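You operate a simulated robot arm through the tools that you are given. There is no shell and no other tool. Be economical: measure what you need, move in short steps, check, and stop when the job is done.

You run a simulated two-armed robot. Do the job below in one go: nothing can be reset, and whatever is moved stays where it is left.

TASK
Fetch the paste jar and set it on the receiving table top. Take the sponge on the packing table top and put it away on the counter top by the sink. Press the drier key three times. Take the foil carton on the vice side of the scanner bench top and put it away on the stock shelf. The order is free. Set down upright: foil carton.

Only the result counts: the job must be done as asked and must still hold three seconds after the hand-in. Knocking over, shifting, dropping, spilling or breaking anything else fails it.

THE ROBOT
Two 7-joint arms with two-finger parallel grippers on one trunk, on a base that drives. Base frame: it is fixed to the floor where the robot stands at the start and does not move with it; the origin is under the middle of the robot, x ahead of it, y to its left, z up. Lengths are in mm, angles in degrees, forces in N, time in s.
The left shoulder is at the start at [60, 147, 543], the right one opposite. With the tool pointing down near the work surface each hand reaches from about 100 to 660 mm from the robot's upright axis, wherever it stands, measured 20 degrees to its own side. Places, roughly: counter top by the sink [-6700, 3900, 900]; drier key [-3200, 900, 800]; foil carton [-3750, 2500, 750]; paste jar [750, 250, 750]; receiving table top [-300, -1900, 800]; sponge (8x6x5 cm) [800, -800, 800]; stock shelf [-10300, -4500, 200]. Payload 3.43 kg a hand.
The TCP of each hand is the grasp point between the finger pads, 30 mm short of the fingertips. In the tool frame z runs along the fingers and y along their closing line. Largest opening 94 mm; finger width 28, thickness 10; the body of the gripper, 50 by 96 mm, starts 55 mm behind the TCP.
Orientation is that of the tool frame in the base frame, as a unit quaternion [x, y, z, w]. With the fingers straight down and closing along the base's y, the tool's x points along the base's -x, its y along +y and its z along -z.

THE INTERFACE
- The arms move only by the tool arm_command. It takes "left_targets", "right_targets" or both (then of equal length, played together; a hand with none holds still); each is a list of rows, each a list of 7 numbers: the opening in per cent of the stroke, from 0 (shut) to 100 (fully open), then the shift along the base's x, y, z in units of 50 mm (1.0 is 50 mm), then the turn, a rotation vector about the base's x, y, z in units of 5 degrees (1.0 is 5 degrees). In form: [[grip, dx, dy, dz, rx, ry, rz], ...]. A call has 1 to 20 rows; each row shifts and turns the commanded pose from where the row before left it. A call with a number of a shift or a turn outside -1 to 1 is refused whole. Rows are played at 5 a second. More than 50 mm and 8.6 degrees between two rows, or a gripper value outside its range, and nothing of the call is played. Where a pose cannot be reached the arm comes as near as it can. A force on the tool above 40 N (or 10 N above the force at the start of the call, whichever is more), or a blocked arm, ends the call early, and 0.2 s more pass. Each finger travels about 72 mm/s and halts on what it meets, pressing with about 44 N; the grip force reading is that of the motor and also rises with nothing between the fingers. The clock runs only during rows and for 0.2 s after the last one: add rows that do not move to give the fingers time. It gives the time, the measured TCP pose, the force on the tool (base axes), the opening and the grip force at its end, in the units of the frame above (readings bear some noise), with the torque about the TCP (base axes, N m) and any sound that the robot's microphone picked up.
- Cameras (640 x 400 px; columns grow to the right, rows downward): "scene" is now at [59, 16.1, 1192.2]; the picture's right is [0.16, -0.99, 0.00], its down [-0.43, -0.07, -0.90] and it looks along [0.89, 0.15, -0.43] (base axes); focal length 296 px, centre (320, 200). "left" rides on the left gripper at [76, -14, -102] in its tool frame; the picture's right is [0.18, 0.98, 0.00], its down [-0.75, 0.14, -0.64] and it looks along [-0.63, 0.12, 0.77] (tool axes); focal length 243 px, centre (320, 200). "right" rides on the right gripper at [76, 14, -103] in its tool frame; the picture's right is [-0.18, 0.98, 0.00], its down [-0.75, -0.14, -0.64] and it looks along [-0.63, -0.12, 0.77] (tool axes); focal length 243 px, centre (320, 200). There is no depth. A picture from a camera that has moved, and an enlarged one, comes with that camera's place and axes in the base frame and with its lens.
- get_image(camera): a new picture of that camera. No time passes.
- slide_trunk(by): slides the trunk up (or, below 0, down) by that many mm; the arms and the scene camera ride with it, the base frame stays. It gives what a move gives, with no picture.
- base_move(legs): drives the robot by 1 to 6 legs, each [ahead, left, turn to the left] in mm, mm and degrees, along the robot's own axes; the way and the turn of a leg run together, so that a leg with both is an arc; at most 1500 mm and 180 degrees a leg. The arms and the cameras ride along, it lands a little off, and it stops where it bumps. It gives what a move gives.
- head_to(pan, tilt): turns the head with the scene camera to pan (to the left, within 86 degrees either way) and tilt (down, from -29 to 69), counted from straight ahead of the robot. It gives what a move gives.
- zoom(camera, box): a new picture of the part [left, top, right, bottom] of that camera's present view, enlarged. No time passes.
- hand_in(): hands the job in; it is judged then, once.

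Go step by step. Nothing tells you exact positions but the pictures and the camera data: compare them with the known pose of the tool, close in by small moves and look again before you grip or let go. The budget is 165 turns and 130 pictures, counting those below and the enlarged ones. Unless the task says otherwise, let go and move clear before handing in, and close with one line.

The tools are called after "Request:" by a JSON object that holds its "method" and its "body". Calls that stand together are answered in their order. arm_command: Moves the arms, as the interface text tells. Its arguments: {"type":"object","properties":{"left_targets":{"type":"array","items":{"type":"array","items":{"type":"number"}}},"right_targets":{"type":"array","items":{"type":"array","items":{"type":"number"}}}},"required":[]} The other tools are called the same way: slide_trunk (by) slides the trunk up or down; base_move (legs) drives the base; head_to (pan, tilt) turns the head that bears the scene camera; get_image (camera) takes a picture; zoom (camera, box) takes an enlarged picture of a part of a camera's view; hand_in () hands the job in.

At the start:

```text
t: 0.0
left_tool_pos: [296.4, 239.4, 1000.1]
left_tool_rot: [-0.001, 1.0, 0.0, 0.001]
left_wrist_force: [0.3, -0.1, 0.9]
left_wrist_torque: [-0.01, 0.03, 0.01]
left_width: 94.0
left_finger_force: 0.1
right_tool_pos: [308.5, -34.9, 1003.1]
right_tool_rot: [0.0, 1.0, 0.002, 0.003]
right_wrist_force: [-0.2, -0.3, 0.5]
right_wrist_torque: [-0.02, -0.03, -0.02]
right_width: 94.0
right_finger_force: 0.1
trunk travel left (down, up): [-250.0, 0.0]
robot x, y, heading: [-1.3, -3.3, 0.0]
head pan, tilt: [9.3, 25.6]
```

scene: 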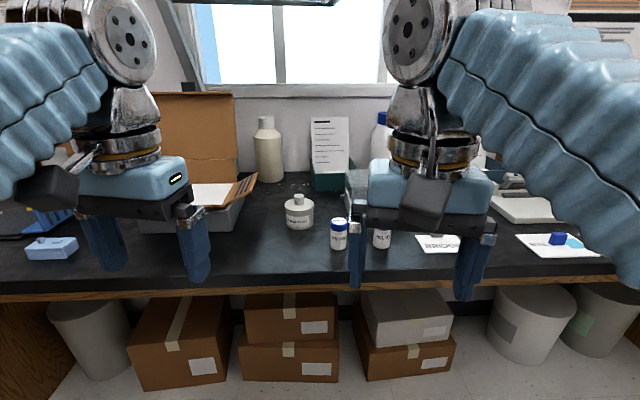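
right: 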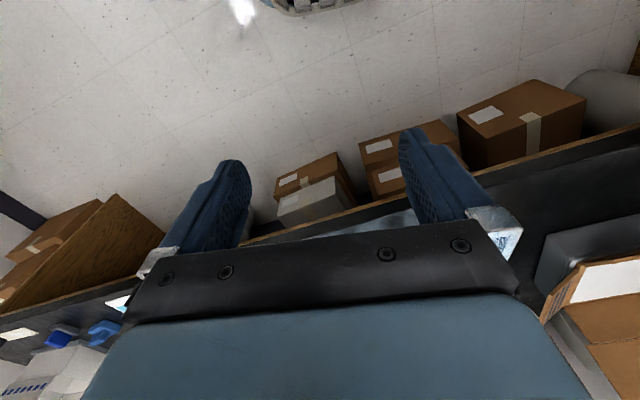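
left: 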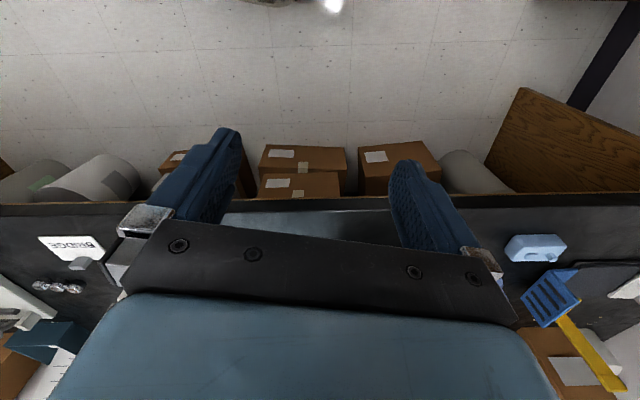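

I see a bench ahead with a small labelled jar near the middle that could be the paste jar. I'll zoom in to read the labels.

Request:
{"method": "zoom", "body": {"camera": "scene", "box": [220, 100, 460, 260]}}

Request:
{"method": "head_to", "body": {"pan": -45, "tilt": 25}}

Request:
{"method": "get_image", "body": {"camera": "scene"}}

```text
2.50 times, centred on (340, 180) of scene
camera zoom: at [59.0, 16.1, 1192.2], right [0.16, -0.99, 0.0], down [-0.43, -0.07, -0.9], along [0.89, 0.15, -0.43], focal length 739 px, centre (270, 250)
```

zoom: 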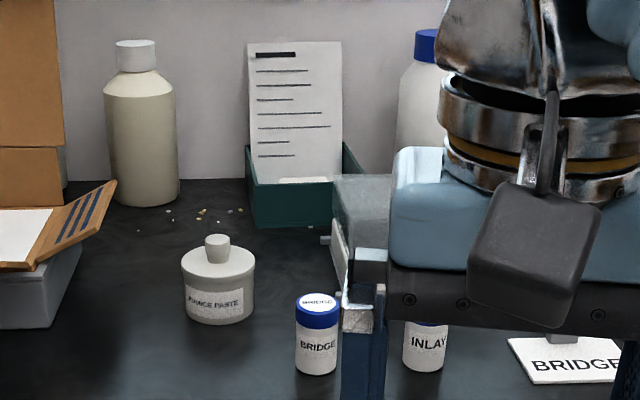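

```text
t: 1.2
left_tool_pos: [295.5, 240.8, 999.6]
left_tool_rot: [0.0, 1.0, 0.0, 0.001]
left_wrist_force: [0.4, 0.5, -0.1]
left_wrist_torque: [0.0, 0.03, 0.01]
left_width: 93.9
left_finger_force: 0.0
right_tool_pos: [309.6, -35.5, 1003.2]
right_tool_rot: [0.0, 1.0, 0.002, 0.003]
right_wrist_force: [-0.7, -0.2, 0.4]
right_wrist_torque: [0.01, 0.03, 0.0]
right_width: 94.3
right_finger_force: 0.2
trunk travel left (down, up): [-250.0, 0.0]
robot x, y, heading: [4.0, 0.1, 0.0]
head pan, tilt: [-45.0, 25.0]
```

```text
125 pictures are left
camera scene: at [33.5, -63.9, 1193.2], right [-0.71, -0.71, 0.0], down [-0.3, 0.3, -0.91], along [0.64, -0.64, -0.42], focal length 296 px, centre (320, 200)
```

scene: 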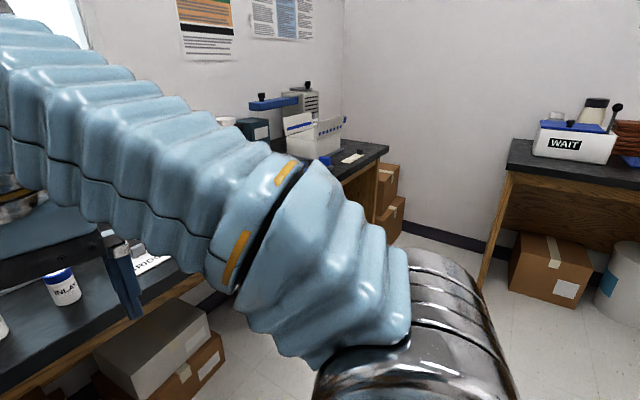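

The paste jar is near [820, 215]. The sponge should be to the right, partly hidden by the right arm; I'll zoom there.

Request:
{"method": "zoom", "body": {"camera": "scene", "box": [220, 70, 420, 195]}}

Request:
{"method": "head_to", "body": {"pan": -80, "tilt": 25}}

Request:
{"method": "get_image", "body": {"camera": "scene"}}

```text
3.20 times, centred on (320, 132) of scene
camera zoom: at [33.5, -63.9, 1193.2], right [-0.71, -0.71, 0.0], down [-0.3, 0.3, -0.91], along [0.64, -0.64, -0.42], focal length 946 px, centre (320, 416)
```

zoom: 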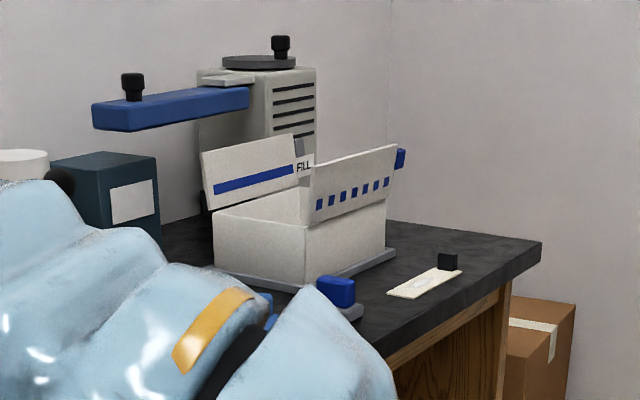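

```text
t: 2.2
left_tool_pos: [295.6, 239.3, 1000.8]
left_tool_rot: [0.0, 1.0, 0.0, 0.001]
left_wrist_force: [-0.4, -0.7, -0.6]
left_wrist_torque: [-0.02, 0.03, -0.02]
left_width: 94.2
left_finger_force: 0.0
right_tool_pos: [308.9, -35.7, 1002.7]
right_tool_rot: [0.0, 1.0, 0.002, 0.002]
right_wrist_force: [0.4, -0.6, -0.3]
right_wrist_torque: [-0.02, 0.01, -0.01]
right_width: 94.0
right_finger_force: 0.0
trunk travel left (down, up): [-250.0, 0.0]
robot x, y, heading: [-1.2, 0.3, 0.0]
head pan, tilt: [-80.0, 25.0]
```

```text
123 pictures are left
camera scene: at [-15.6, -89.5, 1193.2], right [-0.98, -0.17, 0.0], down [-0.07, 0.42, -0.91], along [0.16, -0.89, -0.42], focal length 296 px, centre (320, 200)
```

scene: 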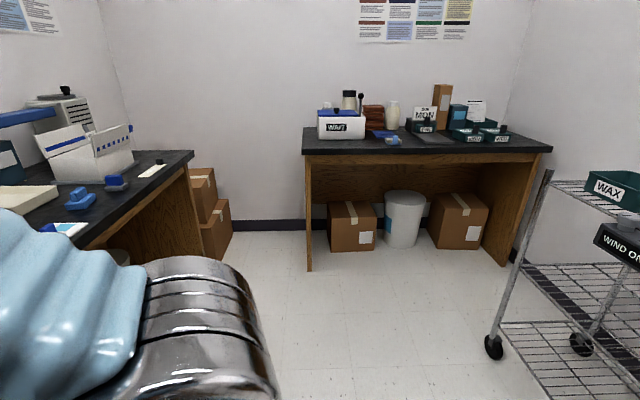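

The receiving table is at the right far end. Zooming on the blue items on the packing table and the receiving table.

Request:
{"method": "zoom", "body": {"camera": "scene", "box": [0, 120, 192, 240]}}

Request:
{"method": "zoom", "body": {"camera": "scene", "box": [300, 70, 556, 230]}}

```text
3.33 times, centred on (96, 180) of scene
camera zoom: at [-15.6, -89.5, 1193.2], right [-0.98, -0.17, 0.0], down [-0.07, 0.42, -0.91], along [0.16, -0.89, -0.42], focal length 985 px, centre (1067, 267)
```

zoom: 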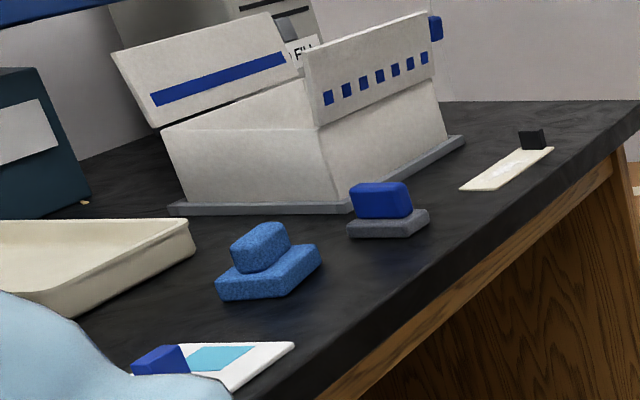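

```text
2.50 times, centred on (428, 150) of scene
camera zoom: at [-15.6, -89.5, 1193.2], right [-0.98, -0.17, 0.0], down [-0.07, 0.42, -0.91], along [0.16, -0.89, -0.42], focal length 739 px, centre (50, 325)
```

zoom: 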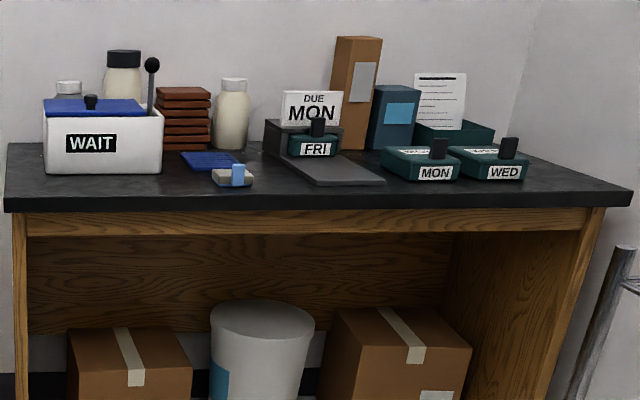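

The sponge is the textured blue block near [850, -800]. I'll look down ahead of the robot to judge the base clearance.

Request:
{"method": "head_to", "body": {"pan": 0, "tilt": 65}}

Request:
{"method": "get_image", "body": {"camera": "scene"}}

```text
t: 3.8
left_tool_pos: [295.9, 239.7, 999.5]
left_tool_rot: [0.0, 1.0, 0.0, 0.001]
left_wrist_force: [-0.4, -0.2, -0.5]
left_wrist_torque: [0.03, 0.0, 0.04]
left_width: 94.1
left_finger_force: 0.2
right_tool_pos: [308.6, -36.4, 1003.1]
right_tool_rot: [0.0, 1.0, 0.0, 0.003]
right_wrist_force: [0.3, -0.4, 0.0]
right_wrist_torque: [0.0, 0.01, 0.01]
right_width: 94.1
right_finger_force: 0.1
trunk travel left (down, up): [-250.0, 0.0]
robot x, y, heading: [1.0, 2.6, 0.1]
head pan, tilt: [0.0, 65.0]
```

```text
120 pictures are left
camera scene: at [29.0, 1.2, 1137.6], right [0.0, -1.0, 0.0], down [-0.91, 0.0, -0.42], along [0.42, 0.0, -0.91], focal length 296 px, centre (320, 200)
```

scene: 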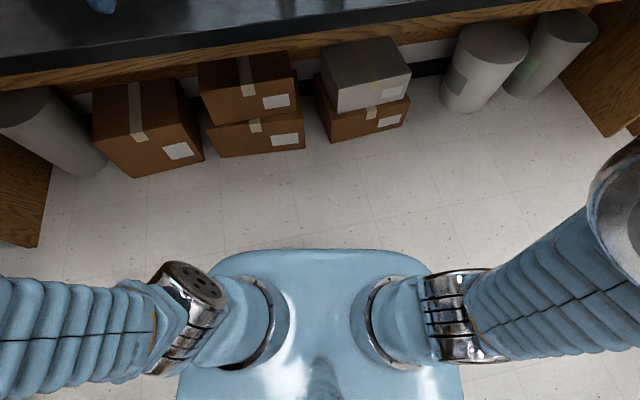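

The bench is skewed about 10° and there is free room ahead. I'll turn square to it and drive in a little, then look again.

Request:
{"method": "base_move", "body": {"legs": [[170, 0, 10]]}}

Request:
{"method": "head_to", "body": {"pan": 0, "tilt": 45}}

Request:
{"method": "get_image", "body": {"camera": "scene"}}

Request:
{"method": "get_image", "body": {"camera": "left"}}

```text
t: 5.2
left_tool_pos: [420.3, 301.3, 1000.0]
left_tool_rot: [-0.085, 0.996, 0.0, 0.001]
left_wrist_force: [-1.0, -0.1, 0.4]
left_wrist_torque: [0.04, -0.04, 0.04]
left_width: 93.9
left_finger_force: 0.1
right_tool_pos: [480.3, 32.1, 1003.9]
right_tool_rot: [-0.085, 0.996, 0.002, 0.002]
right_wrist_force: [-0.4, -0.1, 0.4]
right_wrist_torque: [0.0, -0.04, 0.02]
right_width: 94.2
right_finger_force: 0.1
trunk travel left (down, up): [-250.0, 0.0]
robot x, y, heading: [170.2, 18.4, 9.5]
head pan, tilt: [0.0, 65.0]
```

```text
t: 6.1
left_tool_pos: [420.1, 301.6, 998.8]
left_tool_rot: [-0.085, 0.996, 0.0, 0.001]
left_wrist_force: [-0.4, 0.9, -0.1]
left_wrist_torque: [-0.05, 0.0, 0.01]
left_width: 93.9
left_finger_force: 0.2
right_tool_pos: [480.5, 30.5, 1003.5]
right_tool_rot: [-0.084, 0.996, 0.002, 0.003]
right_wrist_force: [1.2, -0.2, -1.0]
right_wrist_torque: [-0.01, 0.0, -0.01]
right_width: 94.0
right_finger_force: 0.1
trunk travel left (down, up): [-250.0, 0.0]
robot x, y, heading: [170.3, 14.3, 9.6]
head pan, tilt: [0.0, 45.0]
```

```text
119 pictures are left
camera scene: at [219.1, 24.4, 1162.6], right [0.17, -0.99, 0.0], down [-0.7, -0.12, -0.71], along [0.7, 0.12, -0.71], focal length 296 px, centre (320, 200)
```

scene: 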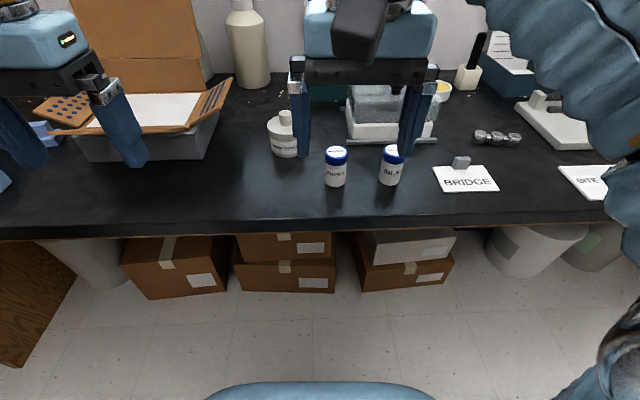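

```text
118 pictures are left
camera left: at [348.8, 274.0, 1102.3], right [-0.35, 0.94, 0.0], down [0.72, 0.27, 0.64], along [0.6, 0.22, -0.77], focal length 243 px, centre (320, 200)
```

left: 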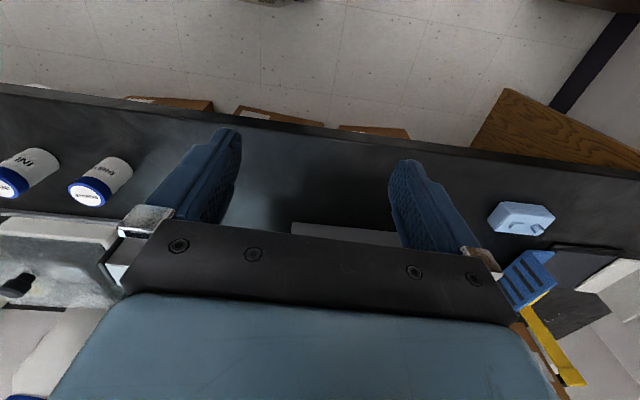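

Triangulating, the jar's knob top is at about [761, 191, 860] on a bench near z 785, with a body about 78 mm wide. I'll bring the left hand above it and pull the right hand back.

Request:
{"method": "arm_command", "body": {"left_targets": [[100, 0.85, -0.275, 0, 0, 0, 0], [100, 0.85, -0.275, 0, 0, 0, 0], [100, 0.85, -0.275, 0, 0, 0, 0], [100, 0.85, -0.275, 0, 0, 0, 0], [100, 0.85, -0.275, 0, 0, 0, 0], [100, 0.85, -0.275, 0, 0, 0, 0], [100, 0.85, -0.275, 0, 0, 0, 0]], "right_targets": [[100, -0.3, -0.4, 0, 0, 0, 0], [100, -0.3, -0.4, 0, 0, 0, 0], [100, -0.3, -0.4, 0, 0, 0, 0], [100, -0.3, -0.4, 0, 0, 0, 0], [100, -0.3, -0.4, 0, 0, 0, 0], [100, -0.3, -0.4, 0, 0, 0, 0], [100, -0.3, -0.4, 0, 0, 0, 0]]}}

Request:
{"method": "get_image", "body": {"camera": "scene"}}

Request:
{"method": "get_image", "body": {"camera": "left"}}

```text
t: 7.7
left_tool_pos: [636.1, 222.8, 957.1]
left_tool_rot: [-0.085, 0.996, 0.001, 0.003]
left_wrist_force: [-1.0, 0.4, 0.1]
left_wrist_torque: [0.01, -0.05, 0.0]
left_width: 94.0
left_finger_force: 0.0
left hand out of reach, approached as far as the arm can: row 3, 4, 5, 6, 7
right_tool_pos: [431.1, -37.0, 995.6]
right_tool_rot: [-0.086, 0.996, 0.001, 0.002]
right_wrist_force: [-0.4, -0.5, 0.9]
right_wrist_torque: [-0.05, -0.04, 0.04]
right_width: 94.2
right_finger_force: 0.0
right hand out of reach, approached as far as the arm can: row 3, 4, 5, 6, 7
trunk travel left (down, up): [-250.0, 0.0]
robot x, y, heading: [168.0, 12.8, 9.6]
head pan, tilt: [0.0, 45.0]
```

```text
117 pictures are left
camera scene: at [218.8, 24.8, 1162.7], right [0.17, -0.99, 0.0], down [-0.7, -0.12, -0.71], along [0.7, 0.12, -0.71], focal length 296 px, centre (320, 200)
```

scene: 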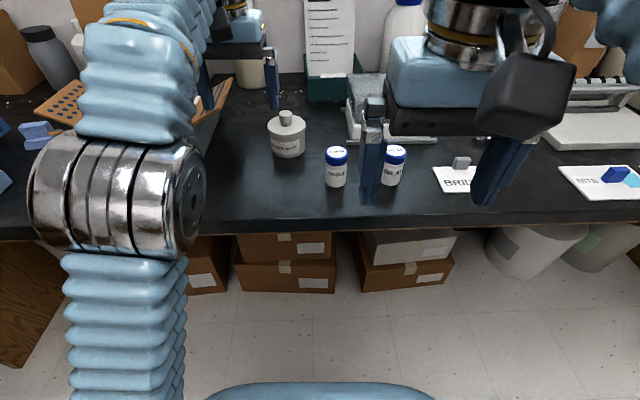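

```text
116 pictures are left
camera left: at [563.8, 195.3, 1059.7], right [-0.35, 0.94, 0.0], down [0.72, 0.27, 0.65], along [0.61, 0.22, -0.76], focal length 243 px, centre (320, 200)
```

left: 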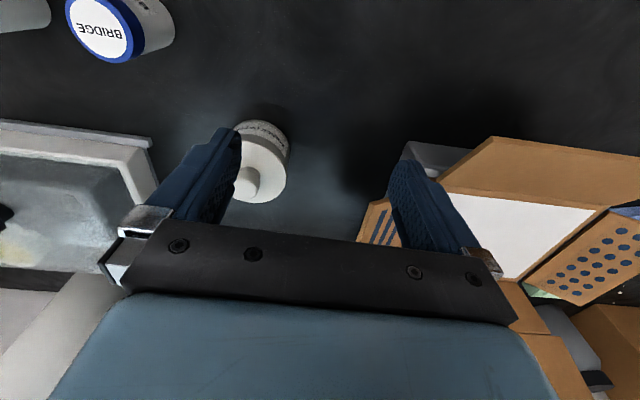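

The hand is at its reach limit up high, so I'll drive 70 mm further in; the clearance under the bench allows it.

Request:
{"method": "base_move", "body": {"legs": [[70, 0, 0]]}}

Request:
{"method": "arm_command", "body": {"left_targets": [[100, 0, 0, 0, 0, 0, 0]]}}

Request:
{"method": "get_image", "body": {"camera": "left"}}

```text
t: 8.7
left_tool_pos: [704.9, 235.1, 958.2]
left_tool_rot: [-0.085, 0.996, 0.0, 0.002]
left_wrist_force: [-0.1, -0.8, 0.3]
left_wrist_torque: [-0.04, -0.01, 0.02]
left_width: 94.3
left_finger_force: 0.0
right_tool_pos: [500.8, -25.6, 995.5]
right_tool_rot: [-0.086, 0.996, 0.001, 0.002]
right_wrist_force: [0.4, 0.2, -0.3]
right_wrist_torque: [0.02, -0.01, -0.02]
right_width: 94.1
right_finger_force: 0.0
trunk travel left (down, up): [-250.0, 0.0]
robot x, y, heading: [240.7, 26.3, 9.8]
head pan, tilt: [0.0, 45.0]
```

```text
t: 9.1
left_tool_pos: [706.0, 233.3, 956.7]
left_tool_rot: [-0.086, 0.996, 0.0, 0.003]
left_wrist_force: [0.9, 0.3, -0.5]
left_wrist_torque: [0.0, -0.01, 0.0]
left_width: 94.0
left_finger_force: 0.0
right_tool_pos: [500.3, -24.5, 994.9]
right_tool_rot: [-0.086, 0.996, 0.001, 0.003]
right_wrist_force: [0.7, -0.1, -0.4]
right_wrist_torque: [-0.01, -0.03, 0.01]
right_width: 94.0
right_finger_force: 0.1
trunk travel left (down, up): [-250.0, 0.0]
robot x, y, heading: [235.5, 27.6, 10.0]
head pan, tilt: [0.0, 45.0]
```

```text
115 pictures are left
camera left: at [633.1, 207.0, 1059.7], right [-0.35, 0.94, 0.0], down [0.72, 0.27, 0.65], along [0.61, 0.22, -0.76], focal length 243 px, centre (320, 200)
```

left: 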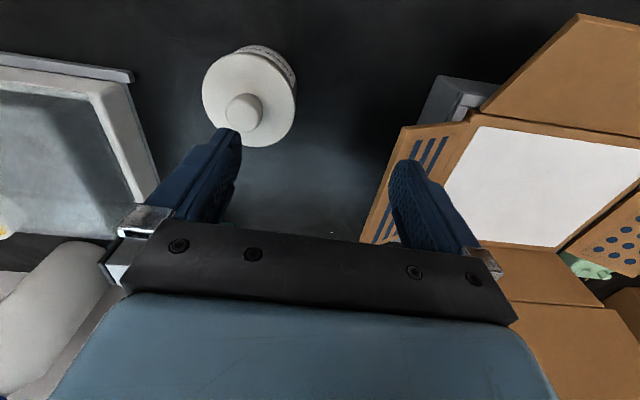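

From two hand-camera views the jar axis is about [722, 176], knob top near z 868. I'll centre the hand over it and lower somewhat.

Request:
{"method": "arm_command", "body": {"left_targets": [[100, 0.16, -0.57, 0, 0, 0, 0], [100, 0.16, -0.57, -0.2, 0, 0, 0], [100, 0, 0, -0.4, 0, 0, 0], [100, 0, 0, 0, 0, 0, 0]]}}

Request:
{"method": "get_image", "body": {"camera": "left"}}

Request:
{"method": "get_image", "body": {"camera": "scene"}}

```text
t: 10.1
left_tool_pos: [718.8, 178.0, 925.2]
left_tool_rot: [-0.085, 0.996, 0.001, 0.003]
left_wrist_force: [-0.6, 1.1, -0.3]
left_wrist_torque: [-0.01, 0.02, 0.02]
left_width: 94.1
left_finger_force: 0.0
left hand out of reach, approached as far as the arm can: row 1
right_tool_pos: [498.7, -24.9, 995.5]
right_tool_rot: [-0.086, 0.996, 0.001, 0.003]
right_wrist_force: [0.2, 0.2, 0.6]
right_wrist_torque: [-0.03, -0.01, 0.0]
right_width: 94.1
right_finger_force: 0.1
trunk travel left (down, up): [-250.0, 0.0]
robot x, y, heading: [239.8, 29.7, 9.8]
head pan, tilt: [0.0, 45.0]
```

```text
114 pictures are left
camera left: at [646.5, 151.0, 1027.4], right [-0.35, 0.94, 0.0], down [0.72, 0.27, 0.65], along [0.61, 0.22, -0.76], focal length 243 px, centre (320, 200)
```

left: 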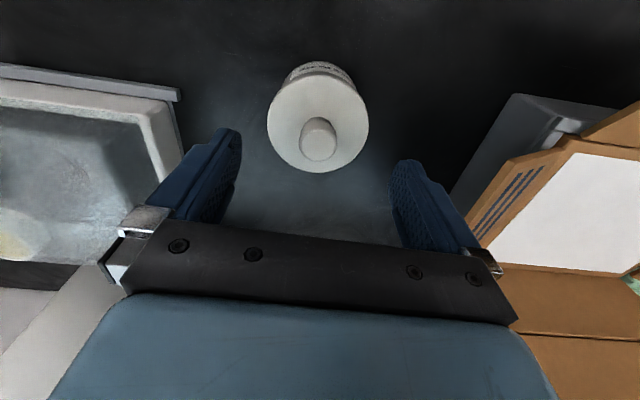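

```text
113 pictures are left
camera scene: at [288.5, 36.4, 1162.6], right [0.17, -0.99, 0.0], down [-0.7, -0.12, -0.71], along [0.7, 0.12, -0.71], focal length 296 px, centre (320, 200)
```

scene: 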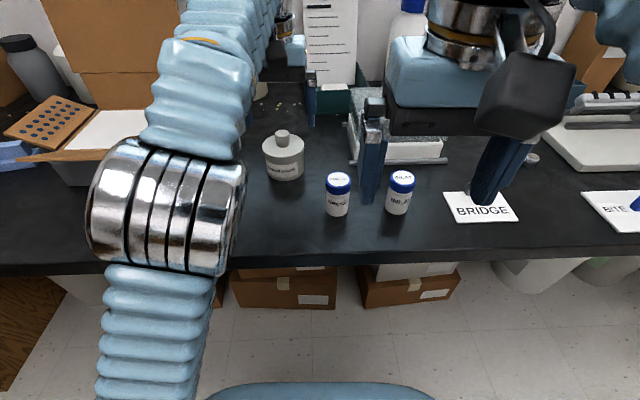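

The hand is centred on the jar. I'll lower to about z 845, then check.

Request:
{"method": "arm_command", "body": {"left_targets": [[100, 0, 0, -0.5, 0, 0, 0], [100, 0, 0, -0.4, 0, 0, 0], [100, 0, 0, -0.4, 0, 0, 0], [100, 0, 0, -0.3, 0, 0, 0], [100, 0, 0, 0, 0, 0, 0]]}}

Request:
{"method": "get_image", "body": {"camera": "left"}}

Request:
{"method": "get_image", "body": {"camera": "scene"}}

```text
t: 11.3
left_tool_pos: [720.0, 176.8, 844.8]
left_tool_rot: [-0.086, 0.996, 0.0, 0.002]
left_wrist_force: [0.6, -0.7, 0.3]
left_wrist_torque: [-0.01, 0.0, -0.04]
left_width: 94.0
left_finger_force: 0.0
right_tool_pos: [499.6, -25.9, 994.9]
right_tool_rot: [-0.086, 0.996, 0.001, 0.002]
right_wrist_force: [0.3, -1.1, -0.4]
right_wrist_torque: [0.0, 0.0, -0.01]
right_width: 94.0
right_finger_force: 0.1
trunk travel left (down, up): [-250.0, 0.0]
robot x, y, heading: [235.3, 25.1, 9.9]
head pan, tilt: [0.0, 45.0]
```

```text
112 pictures are left
camera left: at [647.2, 150.1, 946.9], right [-0.35, 0.94, 0.0], down [0.72, 0.27, 0.65], along [0.61, 0.22, -0.76], focal length 243 px, centre (320, 200)
```

left: 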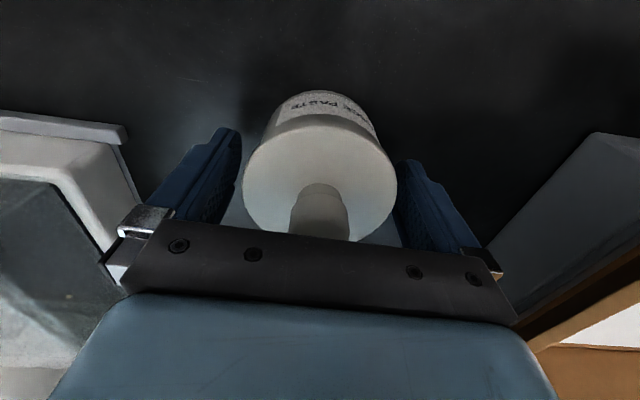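

```text
111 pictures are left
camera scene: at [288.5, 36.4, 1162.6], right [0.17, -0.99, 0.0], down [-0.7, -0.12, -0.71], along [0.7, 0.12, -0.71], focal length 296 px, centre (320, 200)
```

scene: 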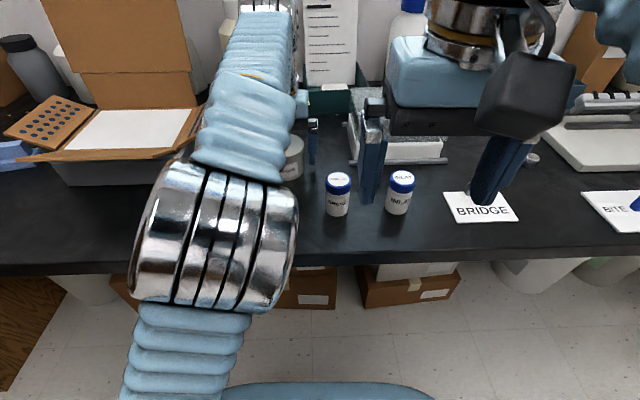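

The jar sits centred between the fingers. Lower 10 mm and close.

Request:
{"method": "arm_command", "body": {"left_targets": [[100, 0, 0, -0.2, 0, 0, 0], [60, 0, 0, 0, 0, 0, 0], [60, 0, 0, 0, 0, 0, 0], [60, 0, 0, 0, 0, 0, 0], [60, 0, 0, 0, 0, 0, 0]]}}

Request:
{"method": "get_image", "body": {"camera": "left"}}

```text
t: 12.5
left_tool_pos: [718.7, 176.9, 833.5]
left_tool_rot: [-0.086, 0.996, 0.0, 0.002]
left_wrist_force: [-0.7, -0.5, -1.9]
left_wrist_torque: [-0.02, -0.03, -0.01]
left_width: 75.0
left_finger_force: 44.1
right_tool_pos: [501.4, -25.4, 995.0]
right_tool_rot: [-0.085, 0.996, 0.002, 0.002]
right_wrist_force: [-0.3, 0.1, 0.2]
right_wrist_torque: [0.06, 0.02, -0.01]
right_width: 94.0
right_finger_force: 0.1
trunk travel left (down, up): [-250.0, 0.0]
robot x, y, heading: [243.9, 26.1, 9.9]
head pan, tilt: [0.0, 45.0]
```

```text
110 pictures are left
camera left: at [646.7, 149.8, 937.0], right [-0.35, 0.94, 0.0], down [0.72, 0.27, 0.65], along [0.6, 0.22, -0.76], focal length 243 px, centre (320, 200)
```

left: 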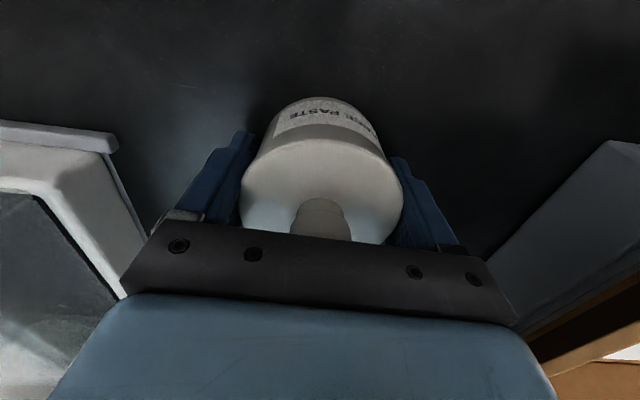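

The jar is held at 75 mm. Lifting it and pulling back toward the robot.

Request:
{"method": "arm_command", "body": {"left_targets": [[60, 0, 0, 0.3, 0, 0, 0], [60, 0, 0, 0.7, 0, 0, 0], [60, 0, 0, 0.7, 0, 0, 0], [60, -0.3, 0, 0.6, 0, 0, 0], [60, -0.8, 0, 0, 0, 0, 0], [60, -0.8, 0, 0, 0, 0, 0], [60, -0.8, 0, 0, 0, 0, 0], [60, -0.8, 0, 0, 0, 0, 0], [60, 0, 0, 0, 0, 0, 0]]}}

Request:
{"method": "get_image", "body": {"camera": "left"}}

```text
t: 14.5
left_tool_pos: [543.3, 177.0, 949.4]
left_tool_rot: [-0.085, 0.996, 0.001, 0.001]
left_wrist_force: [0.2, 0.1, -4.7]
left_wrist_torque: [0.0, -0.01, 0.0]
left_width: 75.1
left_finger_force: 43.9
right_tool_pos: [500.6, -25.1, 995.3]
right_tool_rot: [-0.086, 0.996, 0.001, 0.002]
right_wrist_force: [0.5, -0.4, -0.2]
right_wrist_torque: [0.0, -0.01, -0.01]
right_width: 94.0
right_finger_force: 0.0
trunk travel left (down, up): [-250.0, 0.0]
robot x, y, heading: [236.0, 24.1, 9.8]
head pan, tilt: [0.0, 45.0]
```

```text
109 pictures are left
camera left: at [470.1, 149.6, 1052.1], right [-0.35, 0.94, 0.0], down [0.72, 0.27, 0.65], along [0.6, 0.22, -0.76], focal length 243 px, centre (320, 200)
```

left: 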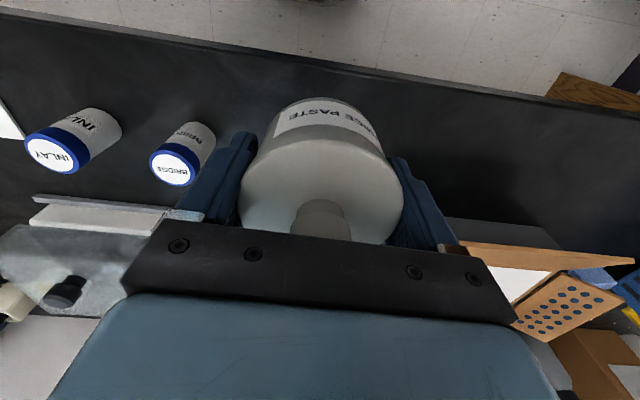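

The jar weighs about 0.45 kg and is held whole. Next I back off a bit and strafe right to the sponge.

Request:
{"method": "base_move", "body": {"legs": [[-100, 0, 0], [0, -690, 0]]}}

Request:
{"method": "head_to", "body": {"pan": -15, "tilt": 42}}

Request:
{"method": "get_image", "body": {"camera": "scene"}}

Request:
{"method": "get_image", "body": {"camera": "right"}}

```text
t: 19.1
left_tool_pos: [565.3, -530.6, 949.4]
left_tool_rot: [-0.085, 0.996, 0.0, 0.002]
left_wrist_force: [-0.3, -0.5, -2.9]
left_wrist_torque: [0.0, 0.03, -0.02]
left_width: 75.0
left_finger_force: 43.8
right_tool_pos: [522.2, -731.4, 995.5]
right_tool_rot: [-0.085, 0.996, 0.001, 0.002]
right_wrist_force: [0.5, -0.1, -0.4]
right_wrist_torque: [0.02, 0.0, 0.02]
right_width: 93.8
right_finger_force: 0.0
trunk travel left (down, up): [-250.0, 0.0]
robot x, y, heading: [262.8, -680.7, 9.6]
head pan, tilt: [0.0, 45.0]
```

```text
t: 19.8
left_tool_pos: [565.4, -531.0, 950.3]
left_tool_rot: [-0.086, 0.996, 0.0, 0.001]
left_wrist_force: [0.8, -0.5, -4.5]
left_wrist_torque: [-0.02, -0.01, 0.04]
left_width: 75.3
left_finger_force: 44.4
right_tool_pos: [522.4, -731.1, 994.9]
right_tool_rot: [-0.086, 0.996, 0.001, 0.002]
right_wrist_force: [-0.3, 1.1, -0.1]
right_wrist_torque: [0.02, 0.04, 0.01]
right_width: 94.1
right_finger_force: 0.1
trunk travel left (down, up): [-250.0, 0.0]
robot x, y, heading: [260.9, -681.3, 10.0]
head pan, tilt: [-15.0, 42.0]
```

```text
108 pictures are left
camera scene: at [313.7, -691.4, 1166.9], right [-0.09, -1.0, 0.0], down [-0.67, 0.06, -0.74], along [0.74, -0.07, -0.67], focal length 296 px, centre (320, 200)
```

scene: 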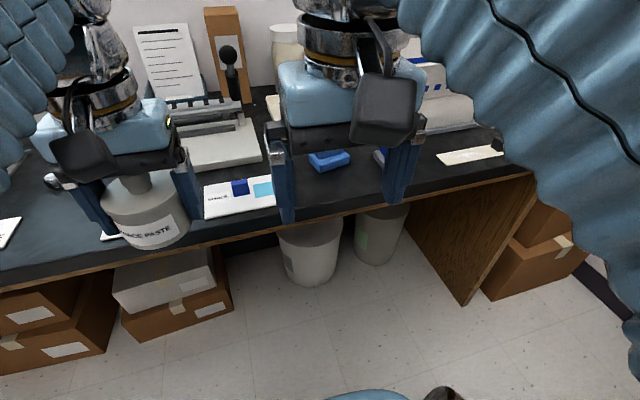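

```text
107 pictures are left
camera right: at [443.9, -732.1, 1097.9], right [0.01, 1.0, 0.0], down [0.76, -0.01, 0.65], along [0.65, -0.01, -0.76], focal length 243 px, centre (320, 200)
```

right: 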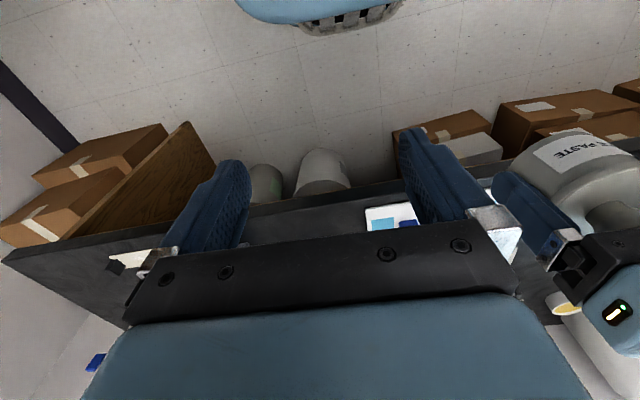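

The sponge is at about [823, -757]. I'll bring the right hand over it.

Request:
{"method": "arm_command", "body": {"right_targets": [[100, 0.8, -0.07, -0.4, 0, 0, 0], [100, 0.8, -0.07, -0.4, 0, 0, 0], [100, 0.8, -0.07, -0.3, 0, 0, 0], [100, 0.8, -0.07, -0.1, 0, 0, 0], [100, 0.8, -0.07, 0, 0, 0, 0], [100, 0.8, -0.07, 0, 0, 0, 0], [100, 0, 0, 0, 0, 0, 0]]}}

Request:
{"method": "get_image", "body": {"camera": "right"}}

```text
t: 21.4
left_tool_pos: [565.5, -530.5, 949.7]
left_tool_rot: [-0.086, 0.996, 0.0, 0.001]
left_wrist_force: [0.4, 0.2, -3.3]
left_wrist_torque: [0.0, 0.02, 0.03]
left_width: 75.1
left_finger_force: 44.2
right_tool_pos: [762.6, -752.5, 933.8]
right_tool_rot: [-0.086, 0.996, 0.001, 0.002]
right_wrist_force: [-0.6, -0.5, -1.2]
right_wrist_torque: [0.0, 0.0, 0.0]
right_width: 94.2
right_finger_force: 0.1
trunk travel left (down, up): [-250.0, 0.0]
robot x, y, heading: [259.6, -679.1, 9.7]
head pan, tilt: [-15.0, 42.0]
```

```text
106 pictures are left
camera right: at [684.4, -752.6, 1037.0], right [0.01, 1.0, 0.0], down [0.76, -0.01, 0.65], along [0.65, -0.01, -0.76], focal length 243 px, centre (320, 200)
```

right: 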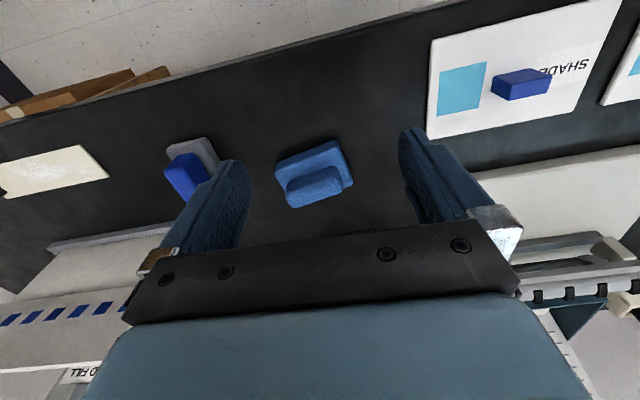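

The sponge is near [830, -760], yawed about 20°. I'll turn 11° to line up with its long side, move over and lower.

Request:
{"method": "arm_command", "body": {"right_targets": [[100, 0.6, 0, -0.2, 0, 0, 1], [100, 0.65, -0.15, -0.3, 0, 0, 1], [100, 0.1, 0, -0.3, 0, 0, 0.2], [100, 0, 0, 0, 0, 0, 0]]}}

Request:
{"method": "get_image", "body": {"camera": "right"}}

```text
t: 22.4
left_tool_pos: [565.0, -530.1, 949.7]
left_tool_rot: [-0.085, 0.996, 0.0, 0.002]
left_wrist_force: [-1.0, 0.3, -3.5]
left_wrist_torque: [0.01, 0.02, -0.03]
left_width: 75.3
left_finger_force: 44.3
right_tool_pos: [828.0, -760.9, 894.5]
right_tool_rot: [-0.181, 0.983, 0.002, 0.002]
right_wrist_force: [0.7, -0.8, 0.1]
right_wrist_torque: [-0.01, -0.03, -0.01]
right_width: 94.1
right_finger_force: 0.1
trunk travel left (down, up): [-250.0, 0.0]
robot x, y, heading: [260.9, -682.2, 9.9]
head pan, tilt: [-15.0, 42.0]
```

```text
105 pictures are left
camera right: at [751.8, -776.5, 997.6], right [-0.18, 0.98, 0.0], down [0.75, 0.13, 0.65], along [0.64, 0.12, -0.76], focal length 243 px, centre (320, 200)
```

right: 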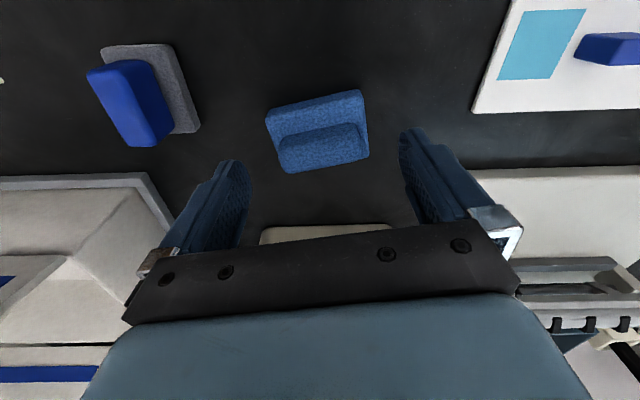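

Well centred. A 5° further turn, then down to z 836.

Request:
{"method": "arm_command", "body": {"right_targets": [[100, 0, 0, -0.3, 0, 0, 0.9], [100, 0, 0, -0.4, 0, 0, 0], [100, 0, 0, -0.45, 0, 0, 0], [100, 0, 0, 0, 0, 0, 0]]}}

Request:
{"method": "get_image", "body": {"camera": "right"}}

```text
t: 23.4
left_tool_pos: [564.9, -531.0, 951.0]
left_tool_rot: [-0.085, 0.996, 0.0, 0.002]
left_wrist_force: [0.2, 0.5, -3.2]
left_wrist_torque: [-0.02, 0.02, -0.03]
left_width: 75.1
left_finger_force: 44.4
right_tool_pos: [828.5, -760.2, 837.5]
right_tool_rot: [-0.218, 0.976, 0.002, 0.002]
right_wrist_force: [-0.7, 0.1, 0.2]
right_wrist_torque: [-0.01, -0.02, 0.01]
right_width: 93.7
right_finger_force: 0.0
trunk travel left (down, up): [-250.0, 0.0]
robot x, y, heading: [259.7, -684.0, 9.7]
head pan, tilt: [-15.0, 42.0]
```

```text
104 pictures are left
camera right: at [753.3, -780.6, 938.9], right [-0.25, 0.97, 0.0], down [0.74, 0.19, 0.65], along [0.62, 0.17, -0.76], focal length 243 px, centre (320, 200)
```

right: 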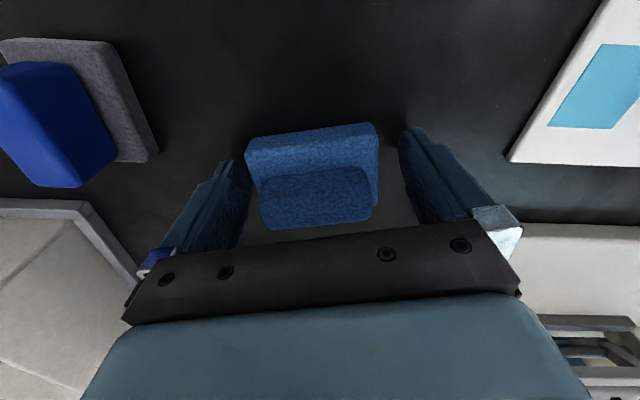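

The sponge sits between the fingers; lower 4 mm and close.

Request:
{"method": "arm_command", "body": {"right_targets": [[100, 0, 0, -0.08, 0, 0, 0], [65, 0, 0, 0, 0, 0, 0], [65, 0, 0, 0, 0, 0, 0], [65, 0, 0, 0, 0, 0, 0], [65, 0, 0, 0, 0, 0, 0], [65, 0, 0, 0.3, 0, 0, 0], [65, 0, 0, 0.7, 0, 0, 0], [65, 0, 0, 0.4, 0, 0, 0], [65, 0, 0, 0, 0, 0, 0]]}}

Request:
{"method": "get_image", "body": {"camera": "right"}}

```text
t: 25.4
left_tool_pos: [566.3, -530.3, 948.5]
left_tool_rot: [-0.086, 0.996, 0.0, 0.002]
left_wrist_force: [-0.2, -0.5, -3.5]
left_wrist_torque: [0.01, 0.0, -0.02]
left_width: 75.1
left_finger_force: 43.7
right_tool_pos: [829.3, -759.4, 903.8]
right_tool_rot: [-0.22, 0.976, 0.001, 0.003]
right_wrist_force: [0.5, 0.1, -0.4]
right_wrist_torque: [0.01, -0.01, -0.02]
right_width: 74.2
right_finger_force: 44.1
trunk travel left (down, up): [-250.0, 0.0]
robot x, y, heading: [263.0, -681.8, 10.1]
head pan, tilt: [-15.0, 42.0]
```

```text
103 pictures are left
camera right: at [753.9, -780.5, 1007.0], right [-0.25, 0.97, 0.0], down [0.74, 0.19, 0.65], along [0.62, 0.17, -0.76], focal length 243 px, centre (320, 200)
```

right: 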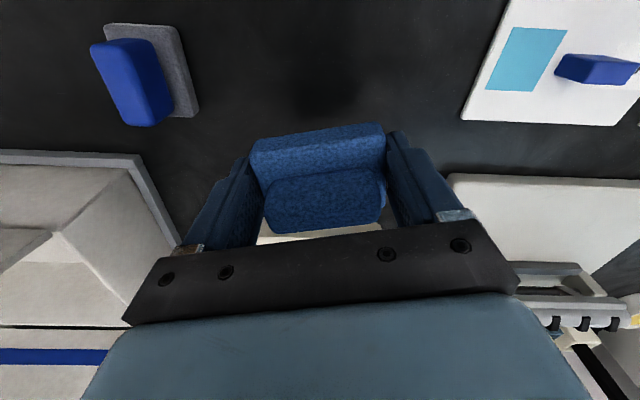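

The sponge is held. I'll draw it in, back off, turn right toward the receiving table, then look.

Request:
{"method": "arm_command", "body": {"right_targets": [[65, -0.5, -0.1, 0.5, 0, 0, 0], [65, -0.8, -0.15, 0.3, 0, 0, 0], [65, -0.8, -0.15, 0.2, 0, 0, 0], [65, -0.8, -0.15, 0, 0, 0, 0], [65, -0.8, -0.15, 0, 0, 0, 0], [65, -0.5, -0.1, 0, 0, 0, 0], [65, 0, 0, 0, 0, 0, 0]]}}

Request:
{"method": "base_move", "body": {"legs": [[-290, 0, 0], [0, 0, -90]]}}

Request:
{"method": "head_to", "body": {"pan": 0, "tilt": 35}}

Request:
{"method": "get_image", "body": {"camera": "scene"}}

```text
t: 27.0
left_tool_pos: [565.5, -529.0, 949.9]
left_tool_rot: [-0.086, 0.996, 0.0, 0.001]
left_wrist_force: [0.7, -0.2, -3.9]
left_wrist_torque: [-0.02, -0.03, -0.01]
left_width: 75.0
left_finger_force: 44.0
right_tool_pos: [618.8, -801.0, 954.3]
right_tool_rot: [-0.219, 0.976, 0.002, 0.003]
right_wrist_force: [-0.7, 0.3, 0.1]
right_wrist_torque: [-0.03, -0.01, 0.02]
right_width: 74.0
right_finger_force: 44.0
trunk travel left (down, up): [-250.0, 0.0]
robot x, y, heading: [262.3, -681.0, 10.2]
head pan, tilt: [-15.0, 42.0]
```

```text
t: 32.8
left_tool_pos: [136.7, -1029.8, 949.9]
left_tool_rot: [0.64, 0.768, -0.001, 0.002]
left_wrist_force: [0.0, -0.5, -4.3]
left_wrist_torque: [0.02, -0.02, 0.02]
left_width: 75.0
left_finger_force: 43.7
right_tool_pos: [-132.7, -1088.3, 953.7]
right_tool_rot: [0.53, 0.848, -0.001, 0.003]
right_wrist_force: [0.4, 0.2, -0.2]
right_wrist_torque: [-0.03, 0.02, -0.02]
right_width: 73.9
right_finger_force: 44.1
trunk travel left (down, up): [-250.0, 0.0]
robot x, y, heading: [-12.0, -729.7, -79.3]
head pan, tilt: [-15.0, 42.0]
```

```text
t: 33.6
left_tool_pos: [137.1, -1030.5, 949.4]
left_tool_rot: [0.641, 0.768, -0.001, 0.001]
left_wrist_force: [-0.2, -0.3, -3.2]
left_wrist_torque: [0.02, -0.03, 0.0]
left_width: 74.9
left_finger_force: 43.7
right_tool_pos: [-132.9, -1088.5, 953.6]
right_tool_rot: [0.53, 0.848, -0.001, 0.002]
right_wrist_force: [0.0, 0.3, -1.4]
right_wrist_torque: [0.02, 0.02, 0.0]
right_width: 73.7
right_finger_force: 44.0
trunk travel left (down, up): [-250.0, 0.0]
robot x, y, heading: [-13.3, -725.8, -79.7]
head pan, tilt: [0.0, 35.0]
```

```text
102 pictures are left
camera scene: at [-7.9, -784.2, 1177.4], right [-0.98, -0.18, 0.0], down [-0.1, 0.56, -0.82], along [0.15, -0.81, -0.57], focal length 296 px, centre (320, 200)
```

scene: 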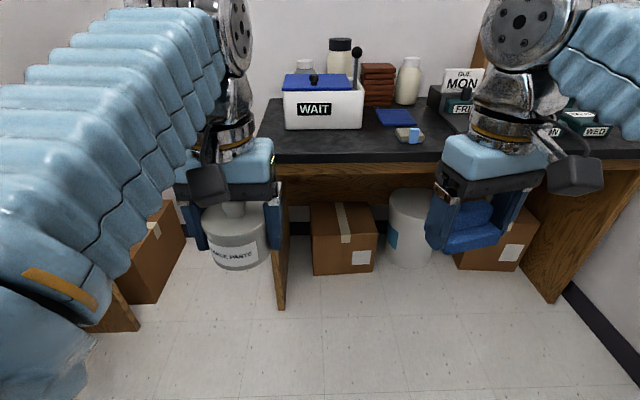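

The receiving table has free room in front of the WAIT box; target is about [110, -1635]. Driving up to it.

Request:
{"method": "base_move", "body": {"legs": [[416, -110, 0]]}}

Request:
{"method": "get_image", "body": {"camera": "scene"}}

Request:
{"method": "get_image", "body": {"camera": "left"}}

```text
t: 36.2
left_tool_pos: [104.1, -1463.3, 948.9]
left_tool_rot: [0.64, 0.768, -0.001, 0.002]
left_wrist_force: [-0.2, -1.2, -3.9]
left_wrist_torque: [0.0, 0.04, -0.01]
left_width: 75.0
left_finger_force: 43.7
right_tool_pos: [-166.0, -1521.8, 953.1]
right_tool_rot: [0.53, 0.848, -0.001, 0.003]
right_wrist_force: [0.2, -0.2, -1.0]
right_wrist_torque: [0.0, -0.02, 0.01]
right_width: 73.7
right_finger_force: 44.0
trunk travel left (down, up): [-250.0, 0.0]
robot x, y, heading: [-50.9, -1161.6, -79.7]
head pan, tilt: [0.0, 35.0]
```

```text
101 pictures are left
camera scene: at [-41.6, -1216.9, 1177.4], right [-0.98, -0.18, 0.0], down [-0.1, 0.56, -0.82], along [0.15, -0.81, -0.57], focal length 296 px, centre (320, 200)
```

scene: 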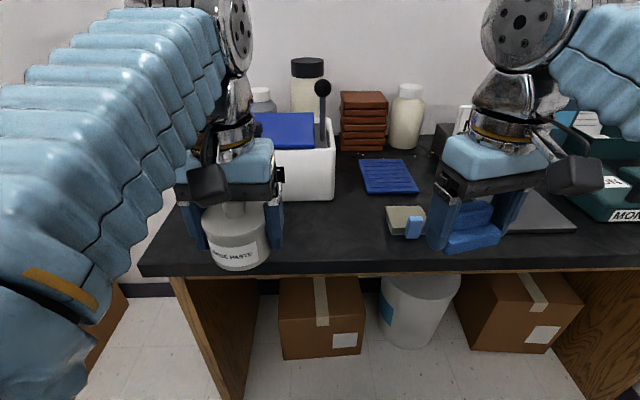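

```text
100 pictures are left
camera left: at [75.7, -1389.8, 1052.1], right [0.93, 0.36, 0.0], down [0.28, -0.71, 0.65], along [0.23, -0.6, -0.76], focal length 243 px, centre (320, 200)
```

left: 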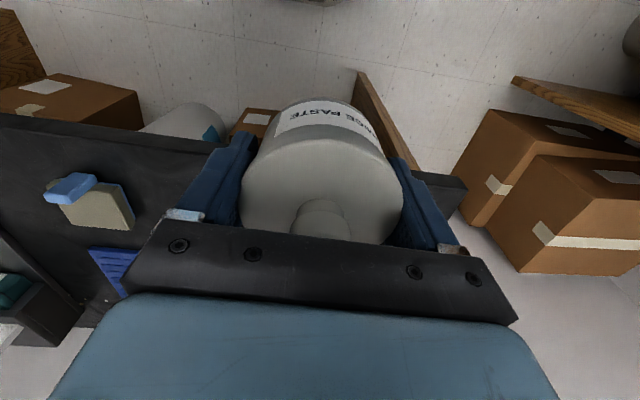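

Free spot at about [80, -1635]. Moving the jar over it and lowering most of the way.

Request:
{"method": "arm_command", "body": {"left_targets": [[60, -0.1, -0.86, 0, 0, 0, 0], [60, -0.1, -0.86, 0, 0, 0, 0], [60, -0.1, -0.86, 0, 0, 0, 0], [60, -0.15, -0.86, 0, 0, 0, 0], [60, 0, 0, -0.7, 0, 0, 0], [60, 0, 0, -0.7, 0, 0, 0], [60, 0, 0, -0.5, 0, 0, 0], [60, 0, 0, 0, 0, 0, 0]]}}

Request:
{"method": "get_image", "body": {"camera": "scene"}}

Request:
{"method": "get_image", "body": {"camera": "left"}}

```text
t: 38.0
left_tool_pos: [84.0, -1623.5, 855.2]
left_tool_rot: [0.639, 0.769, -0.001, 0.001]
left_wrist_force: [-0.6, -0.8, -4.2]
left_wrist_torque: [0.03, 0.01, -0.04]
left_width: 75.1
left_finger_force: 44.1
left hand out of reach, approached as far as the arm can: row 4
right_tool_pos: [-166.5, -1520.3, 953.1]
right_tool_rot: [0.529, 0.848, -0.001, 0.003]
right_wrist_force: [0.2, 0.2, -0.8]
right_wrist_torque: [-0.02, 0.0, 0.0]
right_width: 73.8
right_finger_force: 43.8
trunk travel left (down, up): [-250.0, 0.0]
robot x, y, heading: [-49.6, -1160.8, -79.5]
head pan, tilt: [0.0, 35.0]
```

```text
99 pictures are left
camera scene: at [-41.6, -1217.2, 1177.4], right [-0.98, -0.18, 0.0], down [-0.1, 0.56, -0.82], along [0.15, -0.81, -0.57], focal length 296 px, centre (320, 200)
```

scene: 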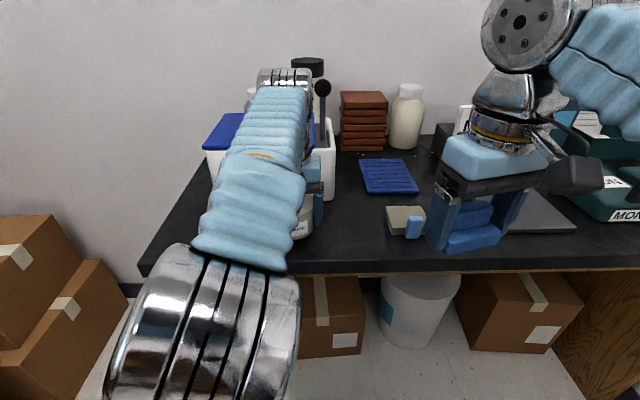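

```text
98 pictures are left
camera left: at [55.9, -1552.2, 957.0], right [0.93, 0.36, 0.0], down [0.28, -0.71, 0.65], along [0.23, -0.6, -0.76], focal length 243 px, centre (320, 200)
```

left: 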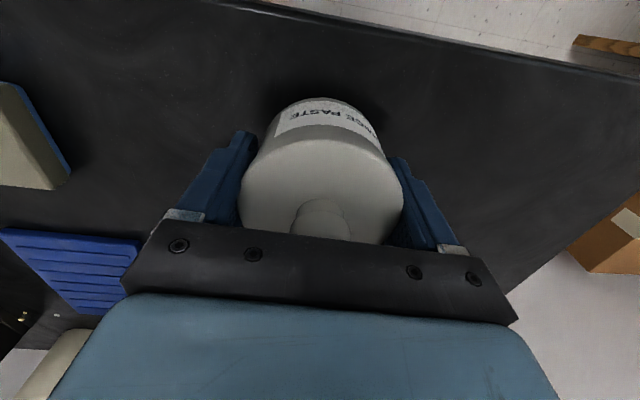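

The spot is clear all around. Lowering gently toward contact.

Request:
{"method": "arm_command", "body": {"left_targets": [[60, 0, 0, -0.2, 0, 0, 0], [60, 0, 0, -0.14, 0, 0, 0], [60, 0, 0, -0.05, 0, 0, 0], [60, 0, 0, 0, 0, 0, 0]]}}

```text
t: 39.0
left_tool_pos: [82.1, -1623.8, 835.6]
left_tool_rot: [0.639, 0.769, -0.001, 0.001]
left_wrist_force: [-0.4, -0.7, -4.3]
left_wrist_torque: [-0.03, -0.02, -0.04]
left_width: 74.8
left_finger_force: 43.7
right_tool_pos: [-166.4, -1521.0, 953.8]
right_tool_rot: [0.53, 0.848, -0.001, 0.003]
right_wrist_force: [-0.1, -0.2, -0.6]
right_wrist_torque: [-0.03, -0.02, -0.02]
right_width: 73.8
right_finger_force: 44.2
trunk travel left (down, up): [-250.0, 0.0]
robot x, y, heading: [-51.6, -1159.8, -79.5]
head pan, tilt: [0.0, 35.0]
```

Request:
{"method": "arm_command", "body": {"left_targets": [[60, 0, 0, -0.05, 0, 0, 0], [60, 0, 0, 0, 0, 0, 0]]}}

Request:
{"method": "arm_command", "body": {"left_targets": [[60, 0, 0, -0.04, 0, 0, 0], [60, 0, 0, 0, 0, 0, 0]]}}

```text
t: 39.6
left_tool_pos: [83.8, -1623.6, 833.8]
left_tool_rot: [0.639, 0.769, -0.002, 0.003]
left_wrist_force: [0.0, -6.4, 15.1]
left_wrist_torque: [0.35, 0.15, 0.06]
left_width: 75.0
left_finger_force: 44.2
right_tool_pos: [-166.7, -1520.0, 954.8]
right_tool_rot: [0.53, 0.848, -0.001, 0.003]
right_wrist_force: [0.8, -0.6, -0.1]
right_wrist_torque: [-0.02, -0.03, 0.01]
right_width: 74.0
right_finger_force: 43.4
trunk travel left (down, up): [-250.0, 0.0]
robot x, y, heading: [-48.7, -1159.3, -79.6]
head pan, tilt: [0.0, 35.0]
```

```text
t: 40.1
left_tool_pos: [83.0, -1623.5, 834.8]
left_tool_rot: [0.64, 0.769, -0.005, 0.005]
left_wrist_force: [-1.2, 1.1, 16.2]
left_wrist_torque: [0.7, 0.0, 0.06]
left_width: 74.9
left_finger_force: 43.9
right_tool_pos: [-167.2, -1521.5, 953.8]
right_tool_rot: [0.53, 0.848, -0.001, 0.003]
right_wrist_force: [0.0, 0.4, 0.4]
right_wrist_torque: [0.0, 0.01, -0.02]
right_width: 73.8
right_finger_force: 43.9
trunk travel left (down, up): [-250.0, 0.0]
robot x, y, heading: [-49.6, -1163.7, -79.5]
head pan, tilt: [0.0, 35.0]
stopped in row 2 (left hand): the force on the tool passed its limit at 43 N (the readings are from after the stop); the commanded pose is now the measured one
```

Jar is in contact with the table. Opening and lifting away.

Request:
{"method": "arm_command", "body": {"left_targets": [[85, 0, 0, 0.02, 0, 0, 0], [100, 0, 0, 0, 0, 0, 0], [100, 0, 0, 0, 0, 0, 0], [100, 0, 0, 0.4, 0, 0, 0], [100, 0, 0, 0.8, 0, 0, 0], [100, 0, 0, 0.8, 0, 0, 0], [100, 0, 0.6, 0.4, 0, 0, 0], [100, 0, 0.8, 0, 0, 0, 0], [100, 0, 0.8, 0, 0, 0, 0], [100, 0, 0.8, 0, 0, 0, 0], [100, 0, 0, 0, 0, 0, 0]]}}

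Request:
{"method": "get_image", "body": {"camera": "scene"}}

```text
t: 42.5
left_tool_pos: [84.7, -1475.3, 956.3]
left_tool_rot: [0.64, 0.769, -0.004, 0.005]
left_wrist_force: [-0.1, 0.7, -0.3]
left_wrist_torque: [0.02, 0.0, 0.02]
left_width: 94.1
left_finger_force: 0.0
right_tool_pos: [-165.2, -1520.8, 954.3]
right_tool_rot: [0.53, 0.848, 0.0, 0.003]
right_wrist_force: [0.1, -0.8, -0.5]
right_wrist_torque: [0.01, -0.01, 0.01]
right_width: 73.6
right_finger_force: 43.6
trunk travel left (down, up): [-250.0, 0.0]
robot x, y, heading: [-50.4, -1162.2, -79.4]
head pan, tilt: [0.0, 35.0]
```

```text
97 pictures are left
camera scene: at [-41.6, -1216.7, 1177.5], right [-0.98, -0.18, 0.0], down [-0.1, 0.56, -0.82], along [0.15, -0.81, -0.57], focal length 296 px, centre (320, 200)
```

scene: 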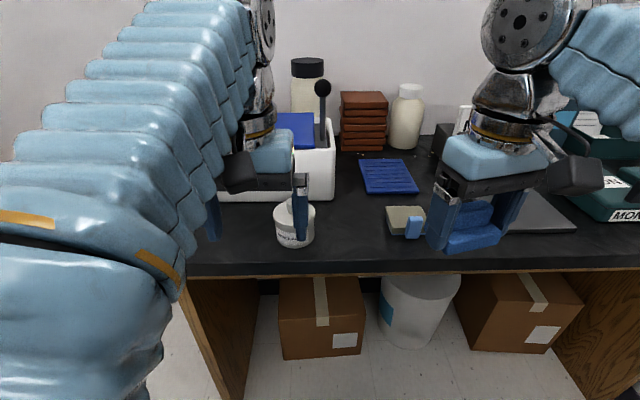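

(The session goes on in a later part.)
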